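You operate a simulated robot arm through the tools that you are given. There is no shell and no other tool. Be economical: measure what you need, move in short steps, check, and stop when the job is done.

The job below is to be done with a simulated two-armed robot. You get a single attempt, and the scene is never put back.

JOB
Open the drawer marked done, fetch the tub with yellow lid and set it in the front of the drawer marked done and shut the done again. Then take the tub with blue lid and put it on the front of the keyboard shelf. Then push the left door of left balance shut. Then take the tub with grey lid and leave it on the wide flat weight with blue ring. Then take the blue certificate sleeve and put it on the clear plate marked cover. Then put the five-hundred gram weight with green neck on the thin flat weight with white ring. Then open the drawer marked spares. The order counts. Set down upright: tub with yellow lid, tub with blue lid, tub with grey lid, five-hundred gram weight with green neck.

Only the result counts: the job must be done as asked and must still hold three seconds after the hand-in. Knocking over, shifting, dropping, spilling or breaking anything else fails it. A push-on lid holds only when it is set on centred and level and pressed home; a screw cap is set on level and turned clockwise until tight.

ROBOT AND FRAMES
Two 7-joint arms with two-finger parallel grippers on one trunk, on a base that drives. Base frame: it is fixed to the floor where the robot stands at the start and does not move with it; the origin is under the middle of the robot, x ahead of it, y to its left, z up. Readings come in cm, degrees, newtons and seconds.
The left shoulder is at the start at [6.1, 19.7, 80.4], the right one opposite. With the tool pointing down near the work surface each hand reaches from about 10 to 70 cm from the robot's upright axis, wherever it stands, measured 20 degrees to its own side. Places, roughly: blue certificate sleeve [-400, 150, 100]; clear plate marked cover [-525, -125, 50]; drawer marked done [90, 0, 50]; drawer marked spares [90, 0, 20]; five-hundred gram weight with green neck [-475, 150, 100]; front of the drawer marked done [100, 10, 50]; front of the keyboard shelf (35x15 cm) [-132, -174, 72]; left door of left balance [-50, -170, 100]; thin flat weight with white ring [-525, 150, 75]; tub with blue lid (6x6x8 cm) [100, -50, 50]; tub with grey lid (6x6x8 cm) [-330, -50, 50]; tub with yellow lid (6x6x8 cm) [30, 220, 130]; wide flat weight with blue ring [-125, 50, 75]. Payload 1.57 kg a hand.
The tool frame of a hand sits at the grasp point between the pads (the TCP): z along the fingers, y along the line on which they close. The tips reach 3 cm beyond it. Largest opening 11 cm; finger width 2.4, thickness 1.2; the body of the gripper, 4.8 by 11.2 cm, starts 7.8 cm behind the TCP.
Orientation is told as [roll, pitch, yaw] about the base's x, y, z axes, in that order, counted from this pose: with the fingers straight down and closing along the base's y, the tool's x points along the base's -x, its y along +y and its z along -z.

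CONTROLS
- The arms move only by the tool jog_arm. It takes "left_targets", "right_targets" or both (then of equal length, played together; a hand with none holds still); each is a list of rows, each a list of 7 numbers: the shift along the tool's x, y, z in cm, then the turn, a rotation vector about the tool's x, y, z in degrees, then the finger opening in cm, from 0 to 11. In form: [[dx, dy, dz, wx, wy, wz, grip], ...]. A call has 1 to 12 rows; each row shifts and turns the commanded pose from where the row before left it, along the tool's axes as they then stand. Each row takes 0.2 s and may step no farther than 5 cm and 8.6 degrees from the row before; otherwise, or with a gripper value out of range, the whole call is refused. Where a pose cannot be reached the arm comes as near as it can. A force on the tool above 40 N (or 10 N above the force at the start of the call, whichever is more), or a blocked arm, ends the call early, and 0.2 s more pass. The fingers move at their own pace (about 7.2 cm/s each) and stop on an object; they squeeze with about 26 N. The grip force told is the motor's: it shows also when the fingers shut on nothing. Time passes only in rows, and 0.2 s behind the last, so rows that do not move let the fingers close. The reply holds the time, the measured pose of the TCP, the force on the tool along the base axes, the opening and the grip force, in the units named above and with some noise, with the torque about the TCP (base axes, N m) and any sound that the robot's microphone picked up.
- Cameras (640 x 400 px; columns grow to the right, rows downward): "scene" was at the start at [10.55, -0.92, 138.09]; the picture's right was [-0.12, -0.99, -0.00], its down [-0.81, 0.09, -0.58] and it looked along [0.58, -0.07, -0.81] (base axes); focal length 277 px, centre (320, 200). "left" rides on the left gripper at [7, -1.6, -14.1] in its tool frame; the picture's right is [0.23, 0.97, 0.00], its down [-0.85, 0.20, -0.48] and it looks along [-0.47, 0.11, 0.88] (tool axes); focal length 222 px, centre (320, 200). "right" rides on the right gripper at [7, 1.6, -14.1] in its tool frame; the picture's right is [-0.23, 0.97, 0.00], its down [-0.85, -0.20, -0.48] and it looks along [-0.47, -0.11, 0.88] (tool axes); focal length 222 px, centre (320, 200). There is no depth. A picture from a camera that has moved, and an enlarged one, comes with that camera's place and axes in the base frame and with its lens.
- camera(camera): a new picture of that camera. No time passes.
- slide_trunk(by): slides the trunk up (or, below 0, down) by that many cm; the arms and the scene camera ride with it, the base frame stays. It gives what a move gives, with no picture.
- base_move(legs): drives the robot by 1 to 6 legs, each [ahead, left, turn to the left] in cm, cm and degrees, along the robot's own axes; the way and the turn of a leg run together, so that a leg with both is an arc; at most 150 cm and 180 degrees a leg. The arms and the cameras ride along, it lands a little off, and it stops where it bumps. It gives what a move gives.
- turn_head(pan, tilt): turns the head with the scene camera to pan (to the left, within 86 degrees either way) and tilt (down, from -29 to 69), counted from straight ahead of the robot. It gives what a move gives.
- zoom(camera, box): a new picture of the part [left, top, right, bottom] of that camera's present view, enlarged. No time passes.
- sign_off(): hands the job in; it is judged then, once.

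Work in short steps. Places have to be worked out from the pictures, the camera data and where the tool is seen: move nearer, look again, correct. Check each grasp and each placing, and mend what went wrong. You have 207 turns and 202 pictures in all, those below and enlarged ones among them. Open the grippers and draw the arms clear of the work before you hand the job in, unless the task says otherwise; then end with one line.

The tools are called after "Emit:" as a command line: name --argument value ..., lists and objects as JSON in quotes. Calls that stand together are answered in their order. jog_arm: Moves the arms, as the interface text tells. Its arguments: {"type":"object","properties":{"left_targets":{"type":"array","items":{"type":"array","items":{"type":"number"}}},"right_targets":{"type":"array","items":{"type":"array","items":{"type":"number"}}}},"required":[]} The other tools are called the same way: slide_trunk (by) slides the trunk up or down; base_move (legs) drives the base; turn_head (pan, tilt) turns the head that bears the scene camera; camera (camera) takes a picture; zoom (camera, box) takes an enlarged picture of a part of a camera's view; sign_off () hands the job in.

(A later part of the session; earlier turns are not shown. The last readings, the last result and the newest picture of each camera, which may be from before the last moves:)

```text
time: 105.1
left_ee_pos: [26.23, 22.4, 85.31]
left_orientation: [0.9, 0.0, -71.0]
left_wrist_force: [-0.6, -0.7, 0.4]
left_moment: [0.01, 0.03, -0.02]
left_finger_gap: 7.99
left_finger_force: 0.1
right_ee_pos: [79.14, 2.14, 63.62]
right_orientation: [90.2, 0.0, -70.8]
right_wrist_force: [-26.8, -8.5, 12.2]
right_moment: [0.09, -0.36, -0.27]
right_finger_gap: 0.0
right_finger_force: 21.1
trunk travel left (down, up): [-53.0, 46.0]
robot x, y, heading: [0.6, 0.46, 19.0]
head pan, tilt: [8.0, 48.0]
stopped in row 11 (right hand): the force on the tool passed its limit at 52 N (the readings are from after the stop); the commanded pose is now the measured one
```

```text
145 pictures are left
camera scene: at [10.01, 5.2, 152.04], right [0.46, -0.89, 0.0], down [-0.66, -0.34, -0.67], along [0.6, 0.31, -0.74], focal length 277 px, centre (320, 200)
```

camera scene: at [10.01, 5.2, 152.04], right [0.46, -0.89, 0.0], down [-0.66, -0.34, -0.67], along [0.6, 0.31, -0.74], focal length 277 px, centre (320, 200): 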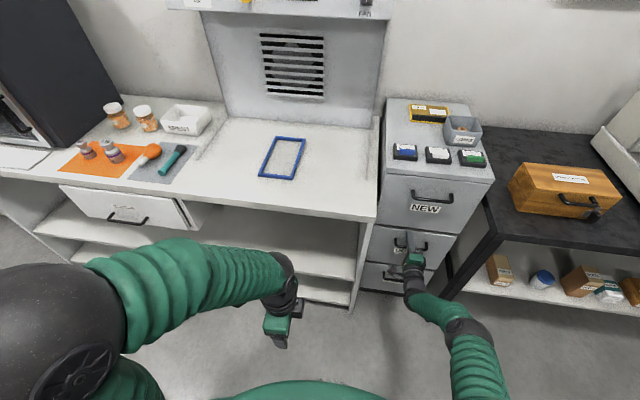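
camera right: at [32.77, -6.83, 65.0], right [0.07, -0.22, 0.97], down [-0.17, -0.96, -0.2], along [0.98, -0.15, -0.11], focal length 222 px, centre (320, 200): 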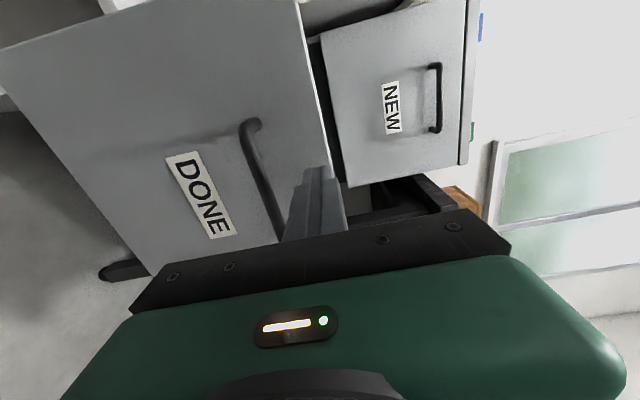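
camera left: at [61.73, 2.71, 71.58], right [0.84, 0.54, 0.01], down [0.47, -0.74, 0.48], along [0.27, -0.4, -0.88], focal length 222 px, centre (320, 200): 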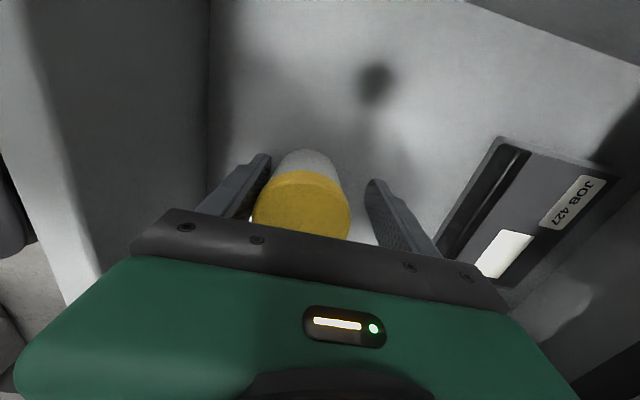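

DONE drawer is shut. Retract the right hand, shift right in front of the blue tub, unroll the hand.

Emit:
jog_arm --right_targets '[[0, 0, -4, 0, 0, 0, 0], [0, 0, -5, 0, 0, 0, 2], [0, 0, -5, 0, 0, 0, 9], [0, 0, -5, 0, 0, 0, 9], [0, 0, -5, 0, 0, 0, 9], [0, 0, -5, 0, 0, 0, 9], [0, 0, -5, 0, 0, 0, 9]]'

Emit:
jog_arm --right_targets '[[0, 0, 0, 0, 0, -8.2, 9], [0, 0, 0, 0, 0, -8.2, 9], [0, 0, 0, 0, 0, -8.2, 9], [0, 0, 0, 0, 0, -8.2, 9], [0, 0, 0, 0, 0, -8.2, 9], [0, 0, 0, 0, 0, -8.2, 9], [0, 0, 0, 0, 0, -8.2, 9], [0, 0, 0, 0, 0, -8.2, 9], [0, 0, 0, 0, 0, -8.2, 9], [0, 0, 0, 0, 0, -8.2, 9], [0, 0, 0, 0, 0, -8, 9]]'

Emit:
base_move --legs '[[-3, 0, 0], [0, -64, 0]]'

Emit:
turn_head --pan -10 --tilt 50

Emit:
camera --camera "scene"

```text
time: 106.7
left_ee_pos: [26.49, 22.3, 85.21]
left_orientation: [0.9, 0.0, -70.8]
left_wrist_force: [0.4, 0.5, -0.3]
left_moment: [-0.02, -0.02, 0.01]
left_finger_gap: 8.0
left_finger_force: 0.1
right_ee_pos: [47.46, -8.92, 63.45]
right_orientation: [89.8, 0.1, -70.7]
right_wrist_force: [-0.4, 0.1, -0.2]
right_moment: [-0.01, 0.0, 0.0]
right_finger_gap: 9.0
right_finger_force: 0.1
trunk travel left (down, up): [-53.0, 46.0]
robot x, y, heading: [0.64, 0.79, 19.3]
head pan, tilt: [8.0, 48.0]
```

```text
time: 109.1
left_ee_pos: [26.69, 22.34, 85.17]
left_orientation: [0.6, 0.2, -70.9]
left_wrist_force: [-0.5, -0.6, 1.0]
left_moment: [-0.03, -0.02, 0.02]
left_finger_gap: 8.01
left_finger_force: 0.1
right_ee_pos: [47.5, -8.99, 63.38]
right_orientation: [-16.0, -89.7, 35.3]
right_wrist_force: [1.0, -0.3, -0.6]
right_moment: [0.02, 0.0, -0.01]
right_finger_gap: 8.99
right_finger_force: 0.1
trunk travel left (down, up): [-53.0, 46.0]
robot x, y, heading: [0.61, 0.71, 19.1]
head pan, tilt: [8.0, 48.0]
```

```text
time: 113.1
left_ee_pos: [44.76, -38.95, 85.22]
left_orientation: [0.7, 0.0, -71.4]
left_wrist_force: [0.4, -1.7, -0.8]
left_moment: [0.02, -0.02, 0.01]
left_finger_gap: 8.01
left_finger_force: 0.0
right_ee_pos: [65.16, -70.69, 63.42]
right_orientation: [-10.5, -89.7, 29.3]
right_wrist_force: [-0.1, -0.3, 0.6]
right_moment: [0.01, 0.02, -0.01]
right_finger_gap: 8.99
right_finger_force: 0.0
trunk travel left (down, up): [-53.0, 46.0]
robot x, y, heading: [18.31, -60.36, 18.8]
head pan, tilt: [8.0, 48.0]
```

```text
time: 113.9
left_ee_pos: [44.75, -39.16, 85.21]
left_orientation: [0.7, 0.1, -71.4]
left_wrist_force: [0.5, -0.2, 0.8]
left_moment: [0.0, -0.02, 0.02]
left_finger_gap: 7.98
left_finger_force: 0.1
right_ee_pos: [65.35, -70.75, 63.45]
right_orientation: [18.3, -89.5, 0.3]
right_wrist_force: [-0.4, 0.0, 0.1]
right_moment: [-0.02, 0.03, 0.01]
right_finger_gap: 9.01
right_finger_force: 0.1
trunk travel left (down, up): [-53.0, 46.0]
robot x, y, heading: [18.62, -60.86, 18.6]
head pan, tilt: [-10.0, 50.0]
```

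```text
144 pictures are left
camera scene: at [29.3, -58.47, 151.67], right [0.15, -0.99, 0.0], down [-0.76, -0.12, -0.64], along [0.63, 0.1, -0.77], focal length 277 px, centre (320, 200)
```

scene: 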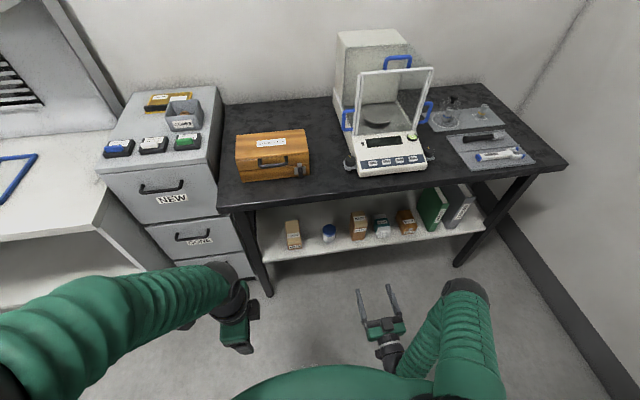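

Tub ≈ (99.5, −51.5, 44). Pitch the right hand to 40° down, lower the trunk and come closer.

Emit:
jog_arm --right_targets '[[0, 1.4, 0, 0, 8, 0, 9], [0, 1.4, 0, 0, 8, 0, 9], [0, 1.4, 0, 0, 8, 0, 9], [0, 1.4, 0, 0, 8, 0, 9], [0, 1.4, 0, 0, 8, 0, 9]]'

Emit:
slide_trunk --by -11

Emit:
base_move --legs '[[15, 0, 0]]'

Emit:
camera --camera "right"

Emit:
camera --camera "scene"

```text
time: 115.1
left_ee_pos: [44.71, -39.11, 85.24]
left_orientation: [0.6, 0.0, -71.4]
left_wrist_force: [-0.6, -0.2, 0.0]
left_moment: [0.03, -0.01, -0.01]
left_finger_gap: 8.01
left_finger_force: 0.0
right_ee_pos: [62.9, -64.03, 63.35]
right_orientation: [0.1, -49.6, 18.6]
right_wrist_force: [0.5, 0.0, -0.7]
right_moment: [0.03, 0.01, -0.01]
right_finger_gap: 8.98
right_finger_force: 0.0
trunk travel left (down, up): [-53.0, 46.0]
robot x, y, heading: [18.39, -60.87, 19.0]
head pan, tilt: [-10.0, 50.0]
```

```text
time: 116.5
left_ee_pos: [44.68, -39.2, 74.37]
left_orientation: [0.8, 0.1, -71.4]
left_wrist_force: [-0.6, 0.3, -0.4]
left_moment: [0.02, 0.01, 0.02]
left_finger_gap: 8.01
left_finger_force: 0.0
right_ee_pos: [63.02, -64.13, 52.28]
right_orientation: [0.1, -49.7, 18.5]
right_wrist_force: [0.6, 0.4, -0.1]
right_moment: [-0.01, 0.02, 0.01]
right_finger_gap: 8.99
right_finger_force: 0.0
trunk travel left (down, up): [-42.0, 57.0]
robot x, y, heading: [18.41, -60.73, 18.7]
head pan, tilt: [-10.0, 50.0]
```

```text
time: 117.9
left_ee_pos: [59.03, -34.31, 74.21]
left_orientation: [0.6, 0.1, -71.3]
left_wrist_force: [0.5, 0.0, 0.5]
left_moment: [-0.01, -0.02, 0.0]
left_finger_gap: 8.0
left_finger_force: 0.1
right_ee_pos: [77.14, -59.3, 52.14]
right_orientation: [0.1, -49.7, 18.7]
right_wrist_force: [0.1, 0.7, 0.0]
right_moment: [0.03, -0.05, 0.03]
right_finger_gap: 8.99
right_finger_force: 0.1
trunk travel left (down, up): [-42.0, 57.0]
robot x, y, heading: [32.63, -56.17, 18.6]
head pan, tilt: [-10.0, 50.0]
```

```text
143 pictures are left
camera right: at [62.27, -62.68, 56.16], right [-0.17, 0.97, 0.17], down [0.24, -0.13, 0.96], along [0.95, 0.21, -0.21], focal length 222 px, centre (320, 200)
```

right: 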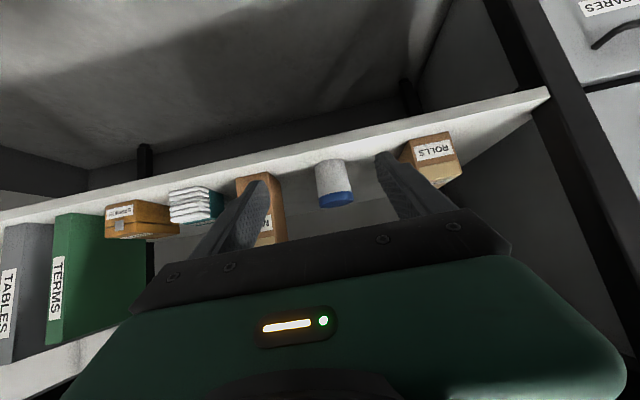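

```text
142 pictures are left
camera scene: at [43.61, -53.58, 140.65], right [0.15, -0.99, 0.0], down [-0.76, -0.12, -0.64], along [0.63, 0.1, -0.77], focal length 277 px, centre (320, 200)
```

scene: 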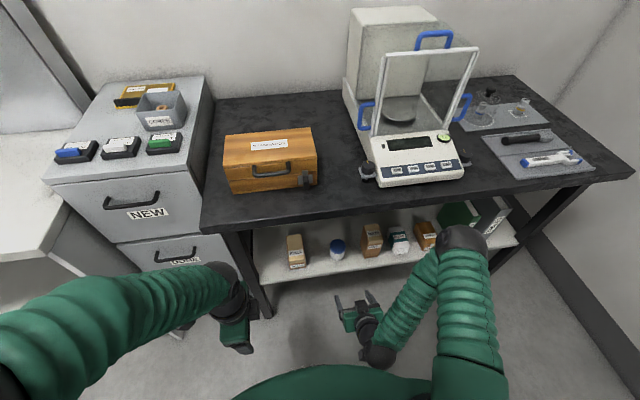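

Tub ≈ (97.8, −51.6, 45.6). Move to 8 cm short along the tool axis and look.

Emit:
jog_arm --right_targets '[[-2.43, 0.16, 3.2, 0, 0, 0, 9], [-2.43, 0.16, 3.2, 0, 0, 0, 9], [-2.43, 0.16, 3.2, 0, 0, 0, 9], [-2.43, 0.16, 3.2, 0, 0, 0, 9]]'

Emit:
camera --camera "right"

```text
time: 118.9
left_ee_pos: [58.82, -34.33, 74.18]
left_orientation: [0.6, 0.1, -71.4]
left_wrist_force: [-0.1, -0.1, -0.1]
left_moment: [0.0, 0.02, 0.01]
left_finger_gap: 8.02
left_finger_force: 0.1
right_ee_pos: [92.12, -53.41, 51.53]
right_orientation: [0.1, -49.7, 18.7]
right_wrist_force: [0.5, 0.6, 0.4]
right_moment: [0.02, 0.02, 0.0]
right_finger_gap: 9.01
right_finger_force: 0.1
trunk travel left (down, up): [-42.0, 57.0]
robot x, y, heading: [32.38, -55.95, 18.7]
head pan, tilt: [-10.0, 50.0]
```

```text
141 pictures are left
camera right: at [77.22, -56.87, 55.42], right [-0.17, 0.97, 0.17], down [0.24, -0.13, 0.96], along [0.95, 0.21, -0.21], focal length 222 px, centre (320, 200)
```

right: 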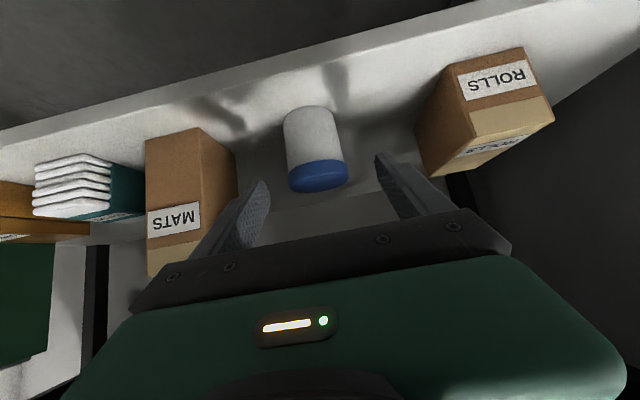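

Centred. Advance 8 and grasp.

Emit:
jog_arm --right_targets '[[0.2, -0.2, 4, 0, 0, 0, 8.5], [0.2, -0.2, 4, 0, 0, 0, 8.5], [0, 0, 0, 0, 0, 0, 0], [0, 0, 0, 0, 0, 0, 0], [0, 0, 0, 0, 0, 0, 0], [-0.76, 0, -0.65, 0, 0, 0, 0], [-1.5, 0, -1.3, 0, 0, 0, 0]]'

Emit:
camera --camera "right"

```text
time: 120.5
left_ee_pos: [58.84, -34.18, 74.25]
left_orientation: [0.7, 0.1, -71.4]
left_wrist_force: [0.4, 0.6, 0.5]
left_moment: [0.0, 0.04, 0.0]
left_finger_gap: 8.01
left_finger_force: 0.1
right_ee_pos: [97.84, -51.94, 49.05]
right_orientation: [0.1, -49.8, 18.8]
right_wrist_force: [0.6, 0.3, -1.1]
right_moment: [0.01, 0.01, 0.01]
right_finger_gap: 5.86
right_finger_force: 26.0
trunk travel left (down, up): [-42.0, 57.0]
robot x, y, heading: [32.59, -55.46, 18.9]
head pan, tilt: [-10.0, 50.0]
```

```text
140 pictures are left
camera right: at [82.8, -55.41, 52.94], right [-0.17, 0.97, 0.17], down [0.24, -0.13, 0.96], along [0.95, 0.21, -0.21], focal length 222 px, centre (320, 200)
```

right: 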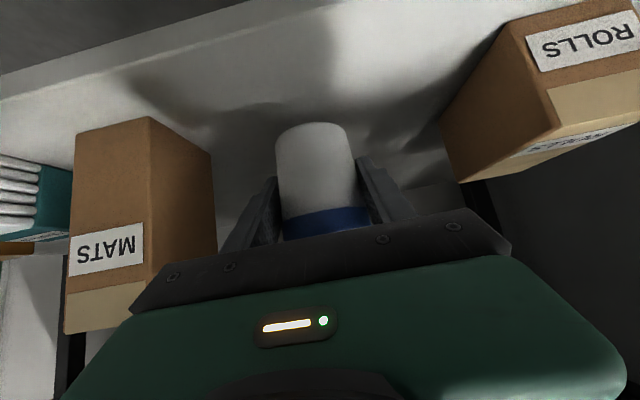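

Held. Retract, back away from the table, turn right 90° and look around.

Emit:
jog_arm --right_targets '[[3.1, 0, -3.66, 0, 0, 0, 0], [3.1, 0, -3.66, 0, 0, 0, 0], [3.1, 0, -3.66, 0, 0, 0, 0], [3.1, 0, -3.66, 0, 0, 0, 0], [3.1, 0, -3.66, 0, 0, 0, 0], [3.1, 0, -3.66, 0, 0, 0, 0]]'

Emit:
base_move --legs '[[-45, 0, 0], [0, 0, -90]]'

Emit:
turn_head --pan -40 --tilt 25

Emit:
camera --camera "scene"

Emit:
turn_head --pan -86 --tilt 30

Emit:
camera --camera "scene"

```text
time: 121.9
left_ee_pos: [58.81, -34.27, 74.25]
left_orientation: [0.8, 0.1, -71.4]
left_wrist_force: [0.8, 0.0, 0.3]
left_moment: [0.01, 0.02, 0.0]
left_finger_gap: 8.0
left_finger_force: 0.1
right_ee_pos: [70.21, -61.3, 49.18]
right_orientation: [0.1, -49.7, 18.7]
right_wrist_force: [-0.4, 0.5, -0.8]
right_moment: [0.01, -0.02, 0.0]
right_finger_gap: 5.9
right_finger_force: 26.3
trunk travel left (down, up): [-42.0, 57.0]
robot x, y, heading: [32.93, -55.96, 18.8]
head pan, tilt: [-10.0, 50.0]
```

```text
time: 128.3
left_ee_pos: [13.02, -95.28, 74.26]
left_orientation: [0.8, 0.1, -157.9]
left_wrist_force: [-0.8, 0.1, -0.7]
left_moment: [0.0, 0.02, -0.02]
left_finger_gap: 7.98
left_finger_force: 0.1
right_ee_pos: [-13.31, -108.2, 49.06]
right_orientation: [0.1, -49.9, -67.8]
right_wrist_force: [-0.6, -0.6, -0.7]
right_moment: [-0.02, -0.03, 0.01]
right_finger_gap: 5.86
right_finger_force: 25.7
trunk travel left (down, up): [-42.0, 57.0]
robot x, y, heading: [-10.03, -70.46, -67.5]
head pan, tilt: [-10.0, 50.0]
```

```text
time: 129.2
left_ee_pos: [13.02, -95.25, 74.38]
left_orientation: [0.8, 0.1, -158.0]
left_wrist_force: [0.6, 0.7, -0.7]
left_moment: [0.01, -0.02, 0.01]
left_finger_gap: 8.0
left_finger_force: 0.1
right_ee_pos: [-13.3, -108.13, 49.09]
right_orientation: [0.0, -49.8, -67.8]
right_wrist_force: [0.2, -0.3, -0.2]
right_moment: [-0.03, -0.01, -0.03]
right_finger_gap: 5.88
right_finger_force: 25.7
trunk travel left (down, up): [-42.0, 57.0]
robot x, y, heading: [-10.18, -70.51, -68.0]
head pan, tilt: [-40.0, 25.0]
```

```text
139 pictures are left
camera scene: at [-11.5, -82.21, 144.41], right [-0.95, 0.3, 0.0], down [0.13, 0.4, -0.91], along [-0.28, -0.86, -0.42], focal length 277 px, centre (320, 200)
```

scene: 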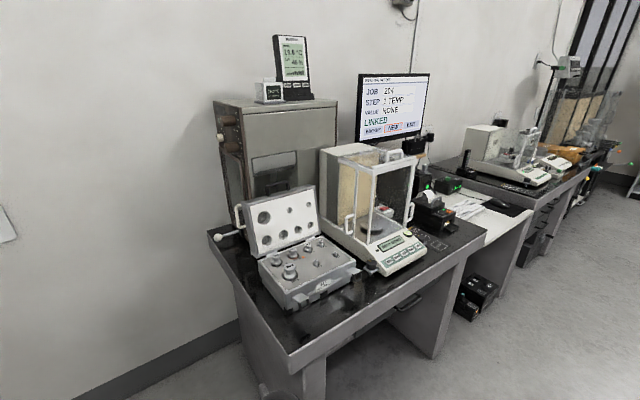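

```text
time: 130.4
left_ee_pos: [12.98, -95.11, 74.23]
left_orientation: [0.8, 0.0, -158.0]
left_wrist_force: [-0.2, -0.4, 0.2]
left_moment: [-0.02, 0.0, -0.02]
left_finger_gap: 8.0
left_finger_force: 0.1
right_ee_pos: [-13.3, -108.25, 49.15]
right_orientation: [0.0, -49.8, -67.9]
right_wrist_force: [-0.2, -0.2, -1.1]
right_moment: [0.0, -0.02, 0.02]
right_finger_gap: 5.85
right_finger_force: 25.5
trunk travel left (down, up): [-42.0, 57.0]
robot x, y, heading: [-10.18, -70.46, -67.9]
head pan, tilt: [-85.9, 30.0]
```

```text
138 pictures are left
camera scene: at [-16.81, -77.44, 143.63], right [-0.44, 0.9, 0.0], down [0.45, 0.22, -0.87], along [-0.78, -0.38, -0.5], focal length 277 px, centre (320, 200)
```

scene: 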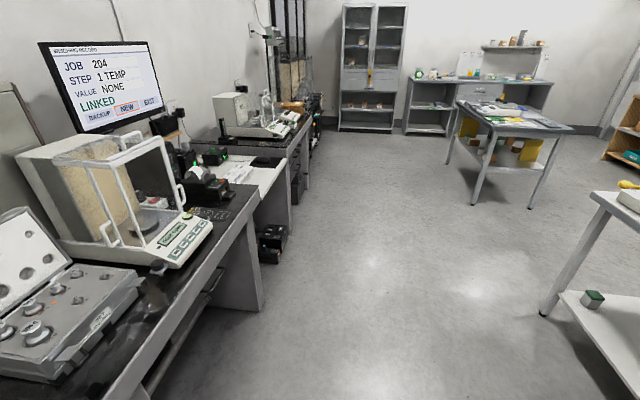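

Keyboard shelf lies between the two balance tables. Back off 20, correct heading, drive right ~128.

Emit:
base_move --legs '[[-20, 0, -3], [0, -64, 0], [0, -64, 0]]'

Emit:
slide_trunk --by 30

Emit:
turn_head --pan 0 --tilt 45

Emit:
camera --camera "scene"

```text
time: 138.3
left_ee_pos: [-114.63, -119.35, 74.22]
left_orientation: [0.8, 0.0, -160.4]
left_wrist_force: [1.2, -0.6, -0.1]
left_moment: [0.04, 0.01, 0.02]
left_finger_gap: 8.0
left_finger_force: 0.0
right_ee_pos: [-141.62, -131.21, 49.22]
right_orientation: [0.0, -49.7, -70.3]
right_wrist_force: [-0.3, -0.1, -0.2]
right_moment: [0.0, 0.0, 0.01]
right_finger_gap: 5.86
right_finger_force: 25.8
trunk travel left (down, up): [-42.0, 57.0]
robot x, y, heading: [-136.84, -93.76, -70.5]
head pan, tilt: [-85.9, 30.0]
```

```text
time: 141.3
left_ee_pos: [-114.88, -119.4, 104.28]
left_orientation: [0.7, 0.1, -160.4]
left_wrist_force: [-0.4, 0.6, -0.9]
left_moment: [0.0, -0.01, 0.01]
left_finger_gap: 7.99
left_finger_force: 0.0
right_ee_pos: [-141.84, -131.26, 79.07]
right_orientation: [0.1, -49.9, -70.3]
right_wrist_force: [0.5, 0.2, -1.2]
right_moment: [0.01, 0.0, 0.0]
right_finger_gap: 5.87
right_finger_force: 26.0
trunk travel left (down, up): [-72.0, 27.0]
robot x, y, heading: [-137.03, -93.72, -70.1]
head pan, tilt: [-85.9, 30.0]
```

```text
time: 142.9
left_ee_pos: [-114.98, -119.39, 104.28]
left_orientation: [0.9, 0.1, -160.4]
left_wrist_force: [-0.2, -0.2, -0.1]
left_moment: [-0.02, 0.01, 0.03]
left_finger_gap: 8.0
left_finger_force: 0.0
right_ee_pos: [-141.77, -131.14, 79.1]
right_orientation: [0.1, -49.7, -70.3]
right_wrist_force: [0.2, 0.5, -1.6]
right_moment: [-0.03, 0.0, -0.01]
right_finger_gap: 5.83
right_finger_force: 26.0
trunk travel left (down, up): [-72.0, 27.0]
robot x, y, heading: [-136.51, -93.75, -70.4]
head pan, tilt: [0.0, 45.0]
```

```text
137 pictures are left
camera scene: at [-132.86, -104.45, 171.36], right [-0.94, -0.34, 0.0], down [-0.24, 0.67, -0.71], along [0.24, -0.66, -0.71], focal length 277 px, centre (320, 200)
```

scene: 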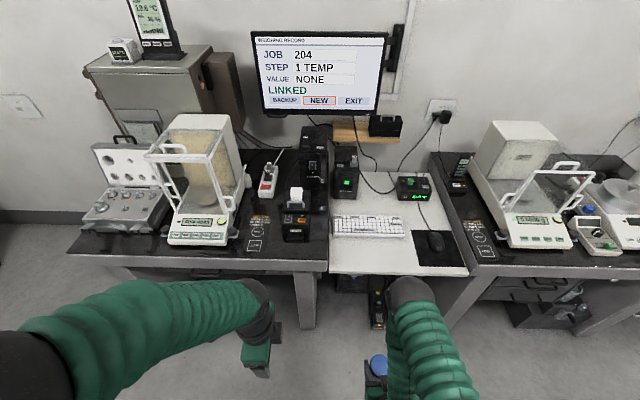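

Front strip target ≈ (−133, −173.5, 72). Drive ahead 12 and swing the tub over it at a safe height.

Emit:
base_move --legs '[[12, 0, 0]]'

Emit:
jog_arm --right_targets '[[-3.4, -0.84, 2.9, 0, 0, 0, 0], [-3.4, -0.84, 2.9, 0, 0, 0, 0], [-3.4, -0.84, 2.9, 0, 0, 0, 0], [-3.4, -0.84, 2.9, 0, 0, 0, 0], [-3.4, -0.84, 2.9, 0, 0, 0, 0], [-3.4, -0.84, 2.9, 0, 0, 0, 0]]'

Emit:
camera --camera "scene"

Emit:
camera --camera "right"

```text
time: 144.1
left_ee_pos: [-110.73, -130.78, 104.35]
left_orientation: [0.9, 0.1, -160.3]
left_wrist_force: [0.2, -0.6, 0.4]
left_moment: [0.0, -0.02, 0.01]
left_finger_gap: 7.98
left_finger_force: 0.1
right_ee_pos: [-137.56, -142.63, 79.06]
right_orientation: [0.2, -49.9, -70.2]
right_wrist_force: [-0.2, 0.1, -1.5]
right_moment: [-0.02, -0.01, -0.03]
right_finger_gap: 5.88
right_finger_force: 25.8
trunk travel left (down, up): [-72.0, 27.0]
robot x, y, heading: [-132.63, -104.93, -70.2]
head pan, tilt: [0.0, 45.0]
```

```text
time: 145.5
left_ee_pos: [-110.64, -130.9, 104.37]
left_orientation: [0.8, 0.1, -160.3]
left_wrist_force: [0.4, 0.0, -0.9]
left_moment: [0.0, -0.02, -0.04]
left_finger_gap: 8.01
left_finger_force: 0.1
right_ee_pos: [-132.99, -169.78, 83.33]
right_orientation: [0.2, -49.7, -70.3]
right_wrist_force: [-0.1, 1.3, -1.4]
right_moment: [0.01, 0.01, -0.03]
right_finger_gap: 5.86
right_finger_force: 26.4
trunk travel left (down, up): [-72.0, 27.0]
robot x, y, heading: [-132.61, -104.87, -69.9]
head pan, tilt: [0.0, 45.0]
```

```text
136 pictures are left
camera scene: at [-128.69, -116.17, 171.34], right [-0.94, -0.34, 0.0], down [-0.24, 0.67, -0.7], along [0.24, -0.66, -0.71], focal length 277 px, centre (320, 200)
```

scene: 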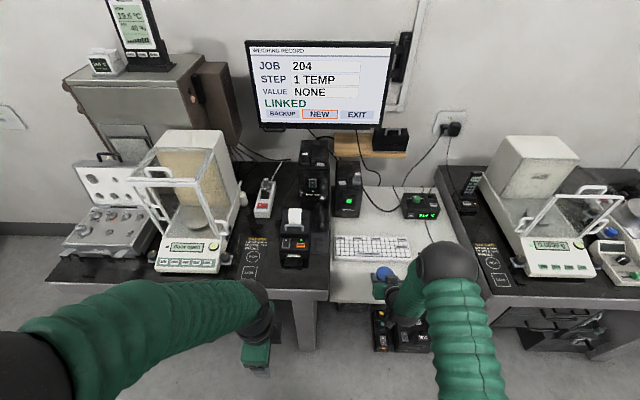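

```text
135 pictures are left
camera right: at [-136.65, -154.87, 87.24], right [0.97, 0.19, 0.17], down [-0.13, -0.25, 0.96], along [0.23, -0.95, -0.21], focal length 222 px, centre (320, 200)
```

right: 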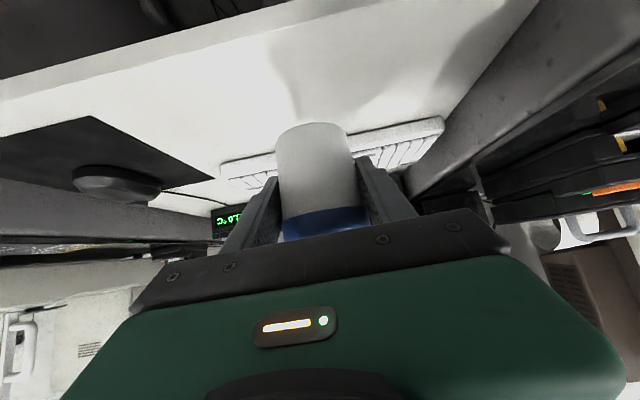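

Move 4 further in, lower 5, then creep to contact.

Emit:
jog_arm --right_targets '[[-2.6, 0, 3.05, 0, 0, 0, 0], [1.9, 0, 1.6, 0, 0, 0, 0], [1.9, 0, 1.6, 0, 0, 0, 0], [0.38, 0, 0.32, 0, 0, 0, 0], [0.38, 0, 0.32, 0, 0, 0, 0], [0.38, 0, 0.32, 0, 0, 0, 0]]'

Emit:
camera --camera "right"

```text
time: 146.9
left_ee_pos: [-110.78, -130.8, 104.27]
left_orientation: [0.8, 0.1, -160.3]
left_wrist_force: [0.6, 1.3, 0.6]
left_moment: [0.01, -0.07, -0.01]
left_finger_gap: 8.02
left_finger_force: 0.1
right_ee_pos: [-131.85, -173.17, 76.84]
right_orientation: [0.1, -49.9, -70.2]
right_wrist_force: [-0.4, 0.8, -0.8]
right_moment: [-0.03, 0.01, 0.03]
right_finger_gap: 5.85
right_finger_force: 26.3
trunk travel left (down, up): [-72.0, 27.0]
robot x, y, heading: [-132.42, -105.43, -70.0]
head pan, tilt: [0.0, 45.0]
```

```text
134 pictures are left
camera right: at [-135.48, -158.36, 80.8], right [0.97, 0.19, 0.18], down [-0.13, -0.24, 0.96], along [0.23, -0.95, -0.21], focal length 222 px, centre (320, 200)
```

right: 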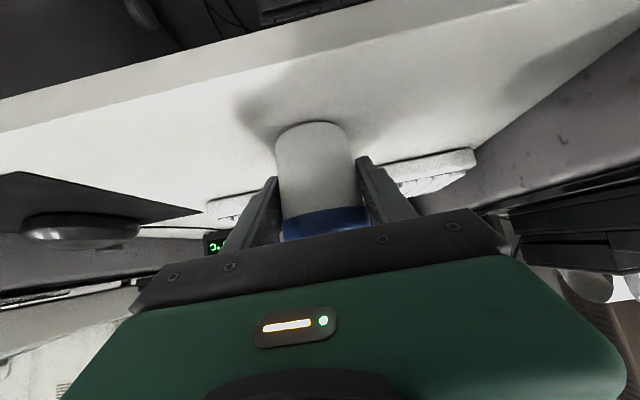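

Near contact. Creep further down.

Emit:
jog_arm --right_targets '[[0.3, 0, 0.26, 0, 0, 0, 0], [0.23, 0, 0.2, 0, 0, 0, 0], [0.23, 0, 0.2, 0, 0, 0, 0], [0.23, 0, 0.2, 0, 0, 0, 0]]'

```text
time: 147.9
left_ee_pos: [-110.7, -130.63, 104.32]
left_orientation: [0.9, 0.1, -160.3]
left_wrist_force: [-0.1, 0.0, -1.1]
left_moment: [-0.03, -0.02, -0.02]
left_finger_gap: 7.98
left_finger_force: 0.0
right_ee_pos: [-131.89, -173.12, 75.88]
right_orientation: [0.0, -50.2, -70.2]
right_wrist_force: [-1.3, -2.4, 15.1]
right_moment: [-0.09, -0.06, 0.01]
right_finger_gap: 5.77
right_finger_force: 26.2
trunk travel left (down, up): [-72.0, 27.0]
robot x, y, heading: [-132.8, -104.8, -69.9]
head pan, tilt: [0.0, 45.0]
```

Contact at TCP z≈75.9. Ease, open, and check.

Emit:
jog_arm --right_targets '[[-0.15, 0, -0.13, 0, 0, 0, 0], [0, 0, 0, 0, 0, 0, 7], [0, 0, 0, 0, 0, 0, 8.5], [0, 0, 0, 0, 0, 0, 8.5]]'

Emit:
camera --camera "right"

```text
time: 148.9
left_ee_pos: [-110.71, -130.87, 104.27]
left_orientation: [0.7, 0.1, -160.4]
left_wrist_force: [0.0, 0.4, -0.3]
left_moment: [0.02, 0.03, 0.03]
left_finger_gap: 7.99
left_finger_force: 0.1
right_ee_pos: [-131.85, -173.15, 75.92]
right_orientation: [0.2, -49.8, -70.1]
right_wrist_force: [1.0, -0.7, 0.8]
right_moment: [-0.03, 0.01, 0.02]
right_finger_gap: 8.53
right_finger_force: 0.2
trunk travel left (down, up): [-72.0, 27.0]
robot x, y, heading: [-132.5, -105.44, -70.2]
head pan, tilt: [0.0, 45.0]
```

```text
133 pictures are left
camera right: at [-135.43, -158.26, 79.74], right [0.97, 0.19, 0.17], down [-0.13, -0.24, 0.96], along [0.23, -0.95, -0.21], focal length 222 px, centre (320, 200)
```

right: 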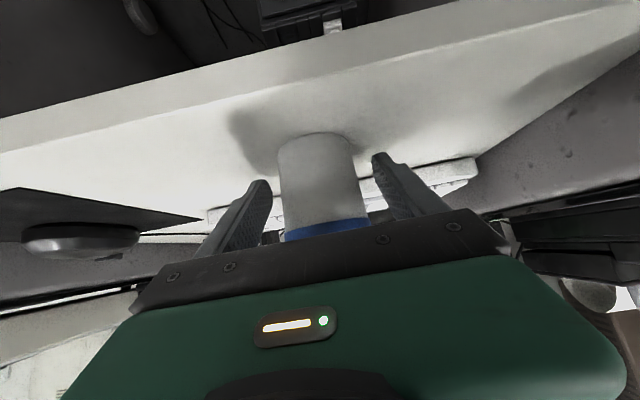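

Tub stands. Retract along the tool axis and check.

Emit:
jog_arm --right_targets '[[0, 0, -4, 0, 0, 0, 8.5], [0, 0, -4, 0, 0, 0, 8.5], [0, 0, -4, 0, 0, 0, 8.5], [0, 0, -4, 0, 0, 0, 8.5], [2, 0, -4, 0, 0, 0, 5], [3, 0, -4, 0, 0, 0, 2], [3, 0, -4, 0, 0, 0, 0]]'

Emit:
camera --camera "scene"

Emit:
zoom --camera "scene" --box '[60, 110, 260, 290]'

```text
time: 150.5
left_ee_pos: [-110.73, -130.76, 104.28]
left_orientation: [0.7, 0.0, -160.3]
left_wrist_force: [0.3, 0.3, -0.3]
left_moment: [0.0, 0.03, -0.02]
left_finger_gap: 7.98
left_finger_force: 0.0
right_ee_pos: [-140.88, -149.1, 86.67]
right_orientation: [0.2, -50.0, -70.3]
right_wrist_force: [-0.4, 0.2, 0.2]
right_moment: [-0.02, -0.01, -0.02]
right_finger_gap: 0.02
right_finger_force: 13.0
right hand out of reach, approached as far as the arm can: row 7
trunk travel left (down, up): [-72.0, 27.0]
robot x, y, heading: [-132.68, -105.06, -70.2]
head pan, tilt: [0.0, 45.0]
```

```text
132 pictures are left
camera scene: at [-128.81, -115.94, 171.36], right [-0.94, -0.34, 0.0], down [-0.24, 0.67, -0.71], along [0.24, -0.66, -0.71], focal length 277 px, centre (320, 200)
```

scene: 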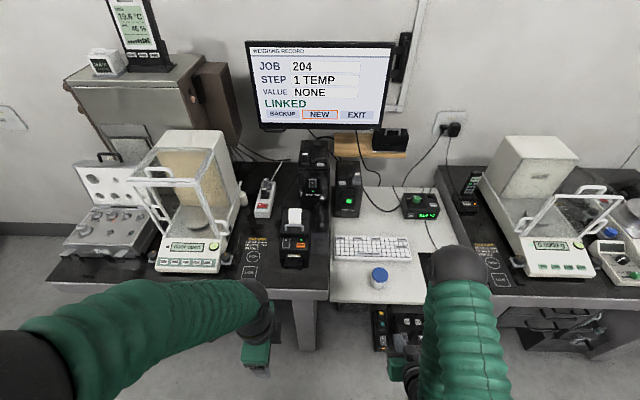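

```text
2.22 times, centred on (160, 200) of scene
camera zoom: at [-128.81, -115.94, 171.36], right [-0.94, -0.34, 0.0], down [-0.24, 0.67, -0.71], along [0.24, -0.66, -0.71], focal length 616 px, centre (676, 200)
```

zoom: 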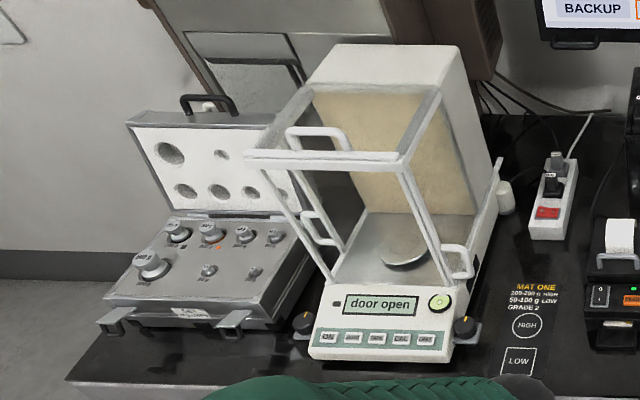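

Blue tub stands on the shelf front. Now go look at the left balance: back 12, left 50.

Emit:
base_move --legs '[[-14, 0, -0.8], [0, 50, 0]]'

Emit:
turn_head --pan 3 --tilt 40

Emit:
camera --camera "scene"

Emit:
zoom --camera "scene" --box '[180, 120, 420, 270]'

```text
time: 154.4
left_ee_pos: [-69.13, -101.9, 104.28]
left_orientation: [0.8, 0.4, -161.1]
left_wrist_force: [0.0, -0.6, -0.1]
left_moment: [0.04, -0.06, 0.0]
left_finger_gap: 8.01
left_finger_force: 0.0
right_ee_pos: [-99.32, -119.68, 86.54]
right_orientation: [0.6, -49.8, -71.4]
right_wrist_force: [-0.9, -0.4, -0.1]
right_moment: [0.01, 0.0, 0.05]
right_finger_gap: 0.0
right_finger_force: 21.7
trunk travel left (down, up): [-72.0, 27.0]
robot x, y, heading: [-90.4, -75.64, -70.7]
head pan, tilt: [0.0, 45.0]
```

```text
time: 155.1
left_ee_pos: [-68.74, -101.71, 104.23]
left_orientation: [0.8, 0.3, -161.2]
left_wrist_force: [-0.4, -0.4, -0.2]
left_moment: [0.04, -0.01, 0.0]
left_finger_gap: 7.97
left_finger_force: 0.1
right_ee_pos: [-99.18, -119.54, 86.58]
right_orientation: [0.2, -49.9, -71.1]
right_wrist_force: [0.3, 0.2, 0.1]
right_moment: [0.02, 0.0, 0.0]
right_finger_gap: 0.01
right_finger_force: 21.1
trunk travel left (down, up): [-72.0, 27.0]
robot x, y, heading: [-90.21, -75.84, -70.9]
head pan, tilt: [3.0, 40.0]
```

```text
130 pictures are left
camera scene: at [-86.22, -86.83, 172.08], right [-0.93, -0.38, 0.0], down [-0.24, 0.6, -0.76], along [0.29, -0.71, -0.64], focal length 277 px, centre (320, 200)
```

scene: 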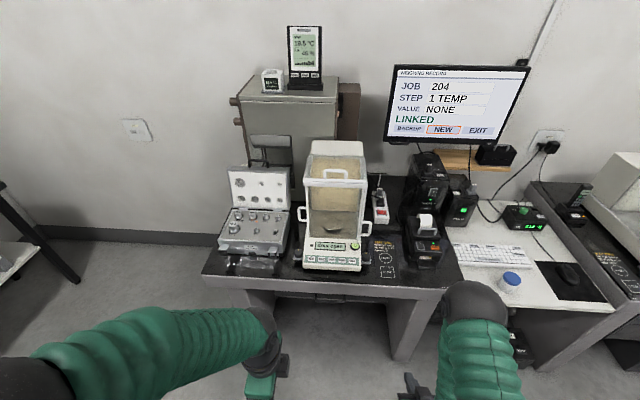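

```text
2.67 times, centred on (300, 195) of scene
camera zoom: at [-86.22, -86.83, 172.08], right [-0.93, -0.38, 0.0], down [-0.24, 0.6, -0.76], along [0.29, -0.71, -0.64], focal length 740 px, centre (373, 213)
```

zoom: 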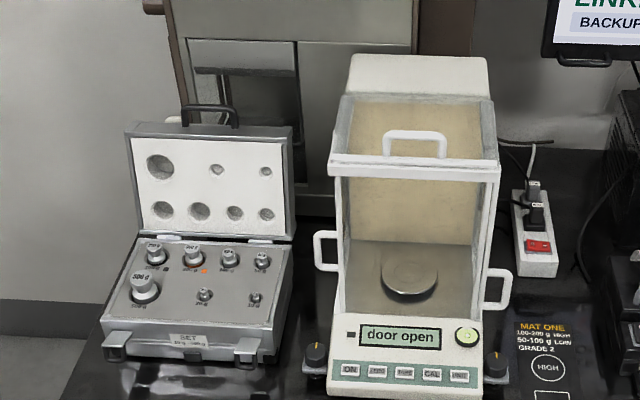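

Left handle ≈ (−48.7, −159.5, 95), apparently set back a few cm from closed. Drive ahead 28 and look with the left wrist camera.

Emit:
base_move --legs '[[28, 0, 0]]'

Emit:
jog_arm --left_targets '[[4, 2, -2, 0, 0, 0, 4], [2, 4, -2, 0, 0, 0, 0], [0, 4, -2, 0, 0, 0, 0]]'

Emit:
camera --camera "left"

Emit:
camera --camera "scene"

```text
time: 157.0
left_ee_pos: [-59.43, -128.22, 104.36]
left_orientation: [0.9, 0.0, -161.2]
left_wrist_force: [-0.5, -0.1, 0.5]
left_moment: [0.02, 0.01, -0.02]
left_finger_gap: 8.02
left_finger_force: 0.1
right_ee_pos: [-89.81, -146.16, 86.74]
right_orientation: [0.1, -49.9, -71.0]
right_wrist_force: [0.7, -0.5, 0.0]
right_moment: [-0.01, -0.02, -0.01]
right_finger_gap: 0.01
right_finger_force: 21.2
trunk travel left (down, up): [-72.0, 27.0]
robot x, y, heading: [-81.12, -102.49, -70.9]
head pan, tilt: [3.0, 40.0]
```

```text
time: 157.8
left_ee_pos: [-50.48, -136.17, 110.3]
left_orientation: [0.7, 0.1, -161.0]
left_wrist_force: [-0.3, -0.3, 1.0]
left_moment: [0.02, 0.01, -0.01]
left_finger_gap: 0.0
left_finger_force: 16.6
right_ee_pos: [-89.62, -146.26, 86.56]
right_orientation: [0.2, -49.7, -71.0]
right_wrist_force: [0.8, 0.0, -0.1]
right_moment: [0.01, 0.04, -0.01]
right_finger_gap: 0.0
right_finger_force: 21.6
trunk travel left (down, up): [-72.0, 27.0]
robot x, y, heading: [-80.88, -102.36, -71.1]
head pan, tilt: [3.0, 40.0]
```

```text
128 pictures are left
camera left: at [-44.41, -132.06, 124.35], right [0.53, -0.85, 0.01], down [-0.75, -0.46, 0.48], along [-0.4, -0.26, -0.88], focal length 222 px, centre (320, 200)
```

left: 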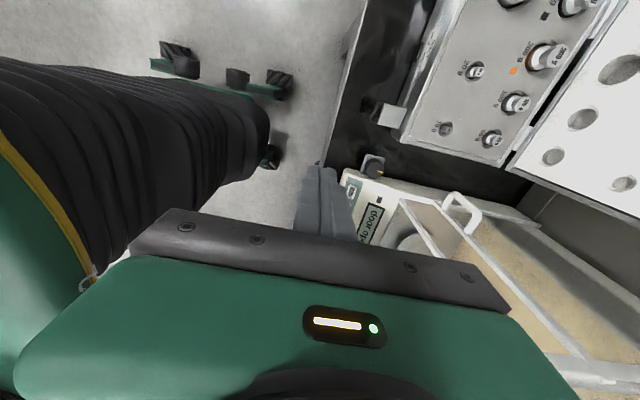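

```text
127 pictures are left
camera scene: at [-76.48, -113.82, 172.04], right [-0.93, -0.38, 0.0], down [-0.24, 0.6, -0.76], along [0.29, -0.71, -0.65], focal length 277 px, centre (320, 200)
```

scene: 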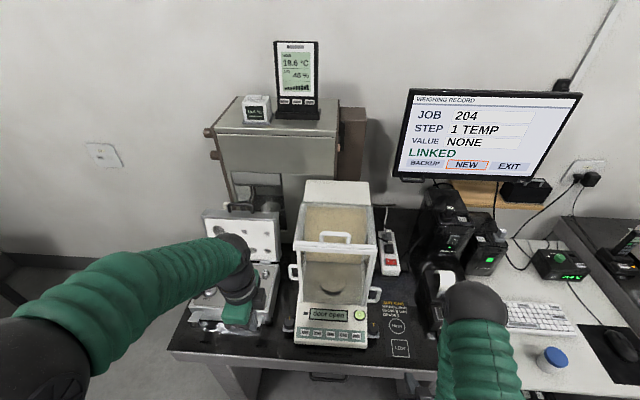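

Emit:
zoom --camera "left" --box '[330, 140, 640, 400]'

Emit:
zoom --camera "scene" --box '[260, 170, 410, 360]'

```text
1.54 times, centred on (485, 270) of left
camera zoom: at [-44.41, -132.06, 124.35], right [0.53, -0.85, 0.01], down [-0.75, -0.46, 0.48], along [-0.4, -0.26, -0.88], focal length 342 px, centre (66, 92)
```

zoom: 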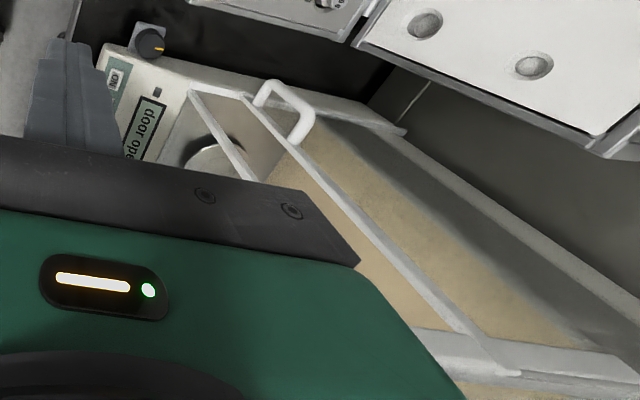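

```text
2.11 times, centred on (335, 265) of scene
camera zoom: at [-76.48, -113.82, 172.04], right [-0.93, -0.38, 0.0], down [-0.24, 0.6, -0.76], along [0.29, -0.71, -0.65], focal length 584 px, centre (288, 63)
```

zoom: 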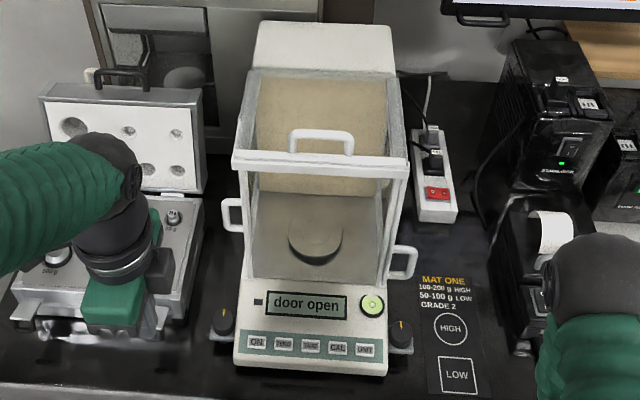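

Left door's front edge is set back ~5 cm from the frame with the D-handle at ≈(−46.7, −161, 94). I'll grip the handle bar with a hand leaning away from the chamber and draw it to the front. First the pre-pose.

Emit:
jog_arm --left_targets '[[1.2, 2, 0, 0, -8.4, 0, 4], [0.5, 4, 0, 0, -8.3, 0, 4], [0.2, 4, 0, 0, -8.3, 0, 4]]'

Emit:
camera --camera "left"

```text
time: 158.6
left_ee_pos: [-45.19, -144.61, 110.2]
left_orientation: [0.8, -25.3, -161.5]
left_wrist_force: [0.3, 0.0, 0.0]
left_moment: [0.03, 0.04, 0.0]
left_finger_gap: 4.02
left_finger_force: 0.0
right_ee_pos: [-89.51, -146.3, 86.75]
right_orientation: [-0.1, -49.8, -70.8]
right_wrist_force: [1.0, 0.1, 0.1]
right_moment: [-0.01, -0.02, -0.01]
right_finger_gap: 0.0
right_finger_force: 20.9
trunk travel left (down, up): [-72.0, 27.0]
robot x, y, heading: [-80.97, -102.24, -71.0]
head pan, tilt: [3.0, 40.0]
```

```text
124 pictures are left
camera left: at [-34.15, -138.85, 120.1], right [0.51, -0.86, -0.08], down [-0.48, -0.36, 0.8], along [-0.71, -0.37, -0.59], focal length 222 px, centre (320, 200)
```

left: 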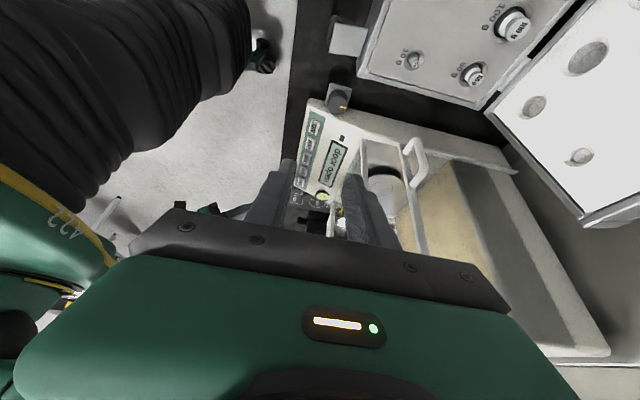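

Aligned along the tool axis; move 15.5 back-ward in y, then 9 along the tool.

Emit:
jog_arm --left_targets '[[0.1, 3.9, 0, 0, 0, 0, 4], [0.1, 3.9, 0, 0, 0, 0, 4], [0.1, 3.9, 0, 0, 0, 0, 4], [0.1, 3.8, 0, 0, 0, 0, 4], [0, 0, 4, 0, 0, 0, 4], [0, 0, 4, 0, 0, 0, 4]]'

Emit:
camera --camera "left"

Emit:
zoom --camera "scene" --box '[190, 170, 420, 360]'

```text
time: 160.0
left_ee_pos: [-43.4, -160.43, 103.37]
left_orientation: [0.9, -24.9, -161.5]
left_wrist_force: [-0.7, 0.5, -0.5]
left_moment: [0.02, -0.02, 0.0]
left_finger_gap: 4.03
left_finger_force: 0.1
right_ee_pos: [-89.74, -146.1, 86.72]
right_orientation: [0.1, -49.8, -71.1]
right_wrist_force: [0.9, -0.8, 0.5]
right_moment: [-0.04, -0.02, -0.01]
right_finger_gap: 0.0
right_finger_force: 21.8
trunk travel left (down, up): [-72.0, 27.0]
robot x, y, heading: [-80.8, -102.51, -70.9]
head pan, tilt: [3.0, 40.0]
```

```text
123 pictures are left
camera left: at [-32.28, -154.7, 113.24], right [0.51, -0.86, -0.08], down [-0.48, -0.36, 0.8], along [-0.71, -0.37, -0.6], focal length 222 px, centre (320, 200)
```

left: 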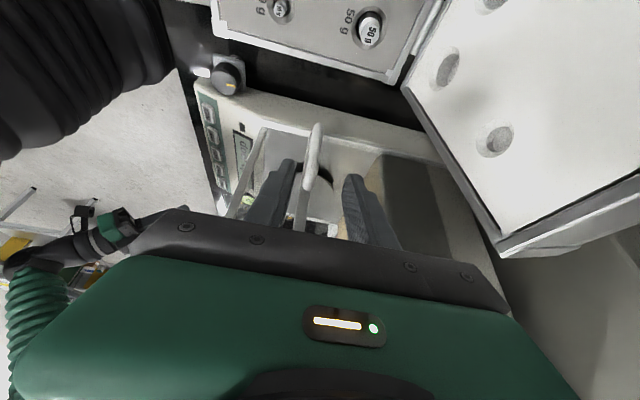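

```text
2.11 times, centred on (305, 265) of scene
camera zoom: at [-76.58, -113.55, 172.08], right [-0.93, -0.38, 0.0], down [-0.24, 0.6, -0.76], along [0.29, -0.71, -0.64], focal length 584 px, centre (352, 63)
```

zoom: 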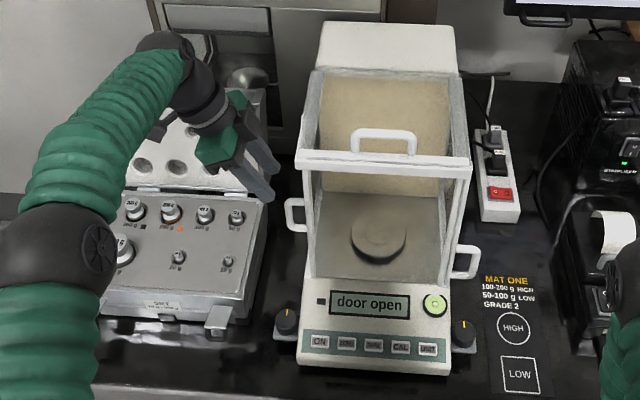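

Fingers straddle the handle bar. Advance 8 and close.

Emit:
jog_arm --left_targets '[[0, -0.3, 3, 0, 0, 0, 4], [0, 0, 3, 0, 0, 0, 4], [0, 0, 2, 0, 0, 0, 4], [0, 0, 0, 0, 0, 0, 1], [0, 0, 0, 0, 0, 0, 0], [0, 0, 0, 0, 0, 0, 0]]'

Emit:
camera --camera "left"

```text
time: 161.4
left_ee_pos: [-46.52, -161.26, 96.03]
left_orientation: [0.9, -24.9, -161.5]
left_wrist_force: [-0.4, 0.0, -0.2]
left_moment: [1.25, 0.0, 0.07]
left_finger_gap: 1.18
left_finger_force: 28.9
right_ee_pos: [-89.62, -146.14, 86.77]
right_orientation: [0.1, -49.8, -70.9]
right_wrist_force: [-0.5, 0.6, 0.5]
right_moment: [0.0, -0.01, -0.01]
right_finger_gap: 0.02
right_finger_force: 21.1
trunk travel left (down, up): [-72.0, 27.0]
robot x, y, heading: [-81.03, -102.23, -70.7]
head pan, tilt: [3.0, 40.0]
```

```text
121 pictures are left
camera left: at [-35.45, -155.51, 105.89], right [0.51, -0.86, -0.08], down [-0.48, -0.36, 0.8], along [-0.71, -0.37, -0.6], focal length 222 px, centre (320, 200)
```

left: 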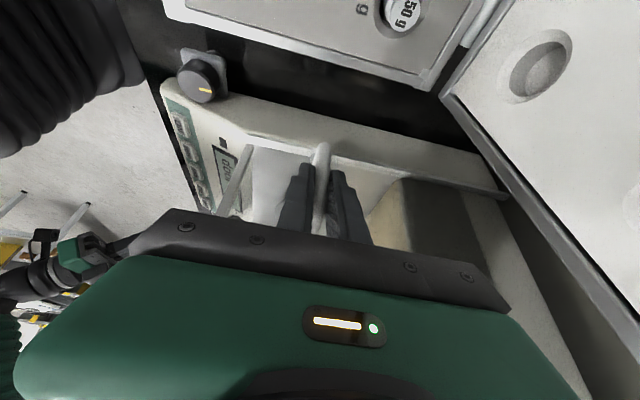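

Bar is gripped. Draw it forward 4 cm slowly and look at force.

Emit:
jog_arm --left_targets '[[0, -0.7, 0, 0, 0, 0, 0], [0, -0.8, 0, 0, 0, 0, 0], [0, -0.8, 0, 0, 0, 0, 0], [0, -0.8, 0, 0, 0, 0, 0], [0, -0.8, 0, 0, 0, 0, 0]]'

Emit:
zoom --camera "left" --box '[150, 100, 450, 280]'

Emit:
zoom --camera "scene" --box '[260, 170, 410, 360]'

```text
time: 162.6
left_ee_pos: [-47.67, -157.54, 96.1]
left_orientation: [1.2, -25.1, -161.5]
left_wrist_force: [2.8, 0.2, 11.9]
left_moment: [1.11, 0.33, 0.1]
left_finger_gap: 1.24
left_finger_force: 28.8
right_ee_pos: [-89.64, -146.15, 86.77]
right_orientation: [0.0, -50.1, -71.0]
right_wrist_force: [0.9, -0.5, 0.6]
right_moment: [-0.01, -0.03, 0.02]
right_finger_gap: 0.0
right_finger_force: 21.9
trunk travel left (down, up): [-72.0, 27.0]
robot x, y, heading: [-80.94, -102.21, -70.7]
head pan, tilt: [3.0, 40.0]
```

```text
2.13 times, centred on (300, 190) of left
camera zoom: at [-36.69, -151.68, 105.87], right [0.51, -0.86, -0.08], down [-0.48, -0.36, 0.8], along [-0.71, -0.37, -0.6], focal length 474 px, centre (363, 221)
```

zoom: 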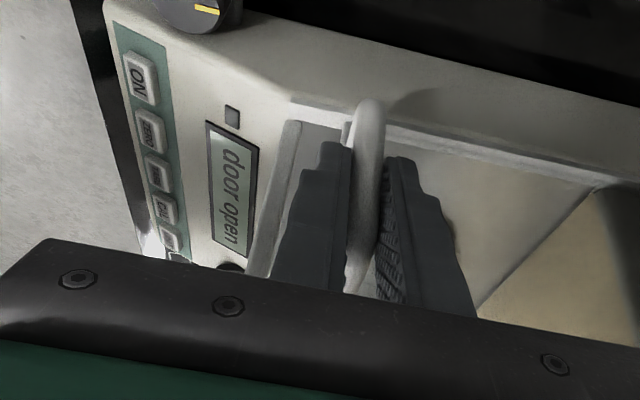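

```text
2.11 times, centred on (335, 265) of scene
camera zoom: at [-76.53, -113.32, 172.1], right [-0.93, -0.38, 0.0], down [-0.24, 0.6, -0.77], along [0.29, -0.71, -0.64], focal length 584 px, centre (288, 63)
```

zoom: 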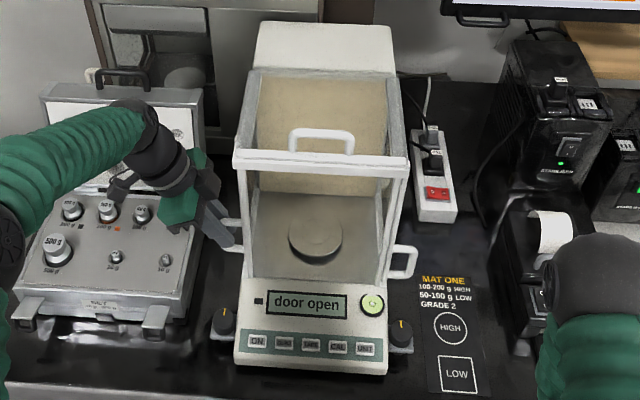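

Door has moved; a small gap remains. Continue in small steps.

Emit:
jog_arm --left_targets '[[0, -0.4, 0, 0, 0, 0, 0], [0, -0.4, 0, 0, 0, 0, 0], [0, -0.4, 0, 0, 0, 0, 0]]'

Emit:
zoom --camera "left" --box '[150, 100, 450, 280]'

```text
time: 163.4
left_ee_pos: [-48.25, -156.25, 96.0]
left_orientation: [0.9, -25.1, -161.5]
left_wrist_force: [3.9, 0.4, 10.5]
left_moment: [1.1, 0.31, 0.12]
left_finger_gap: 1.22
left_finger_force: 29.3
right_ee_pos: [-89.69, -146.11, 86.8]
right_orientation: [0.0, -50.0, -71.0]
right_wrist_force: [0.4, 0.2, 0.3]
right_moment: [0.04, 0.02, 0.02]
right_finger_gap: 0.0
right_finger_force: 21.4
trunk travel left (down, up): [-72.0, 27.0]
robot x, y, heading: [-81.09, -102.43, -70.9]
head pan, tilt: [3.0, 40.0]
```

```text
2.13 times, centred on (300, 190) of left
camera zoom: at [-37.08, -150.49, 105.87], right [0.51, -0.86, -0.08], down [-0.48, -0.36, 0.8], along [-0.71, -0.37, -0.6], focal length 474 px, centre (363, 221)
```

zoom: 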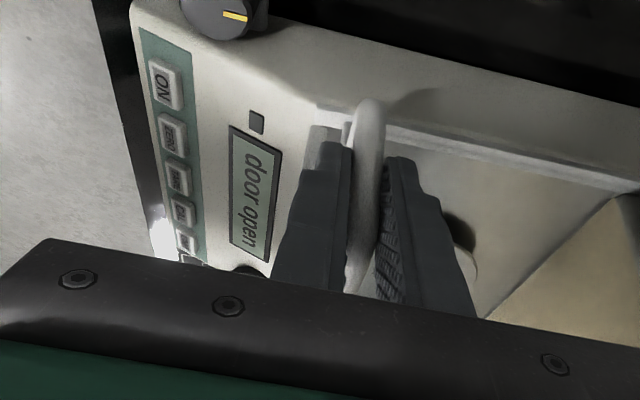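

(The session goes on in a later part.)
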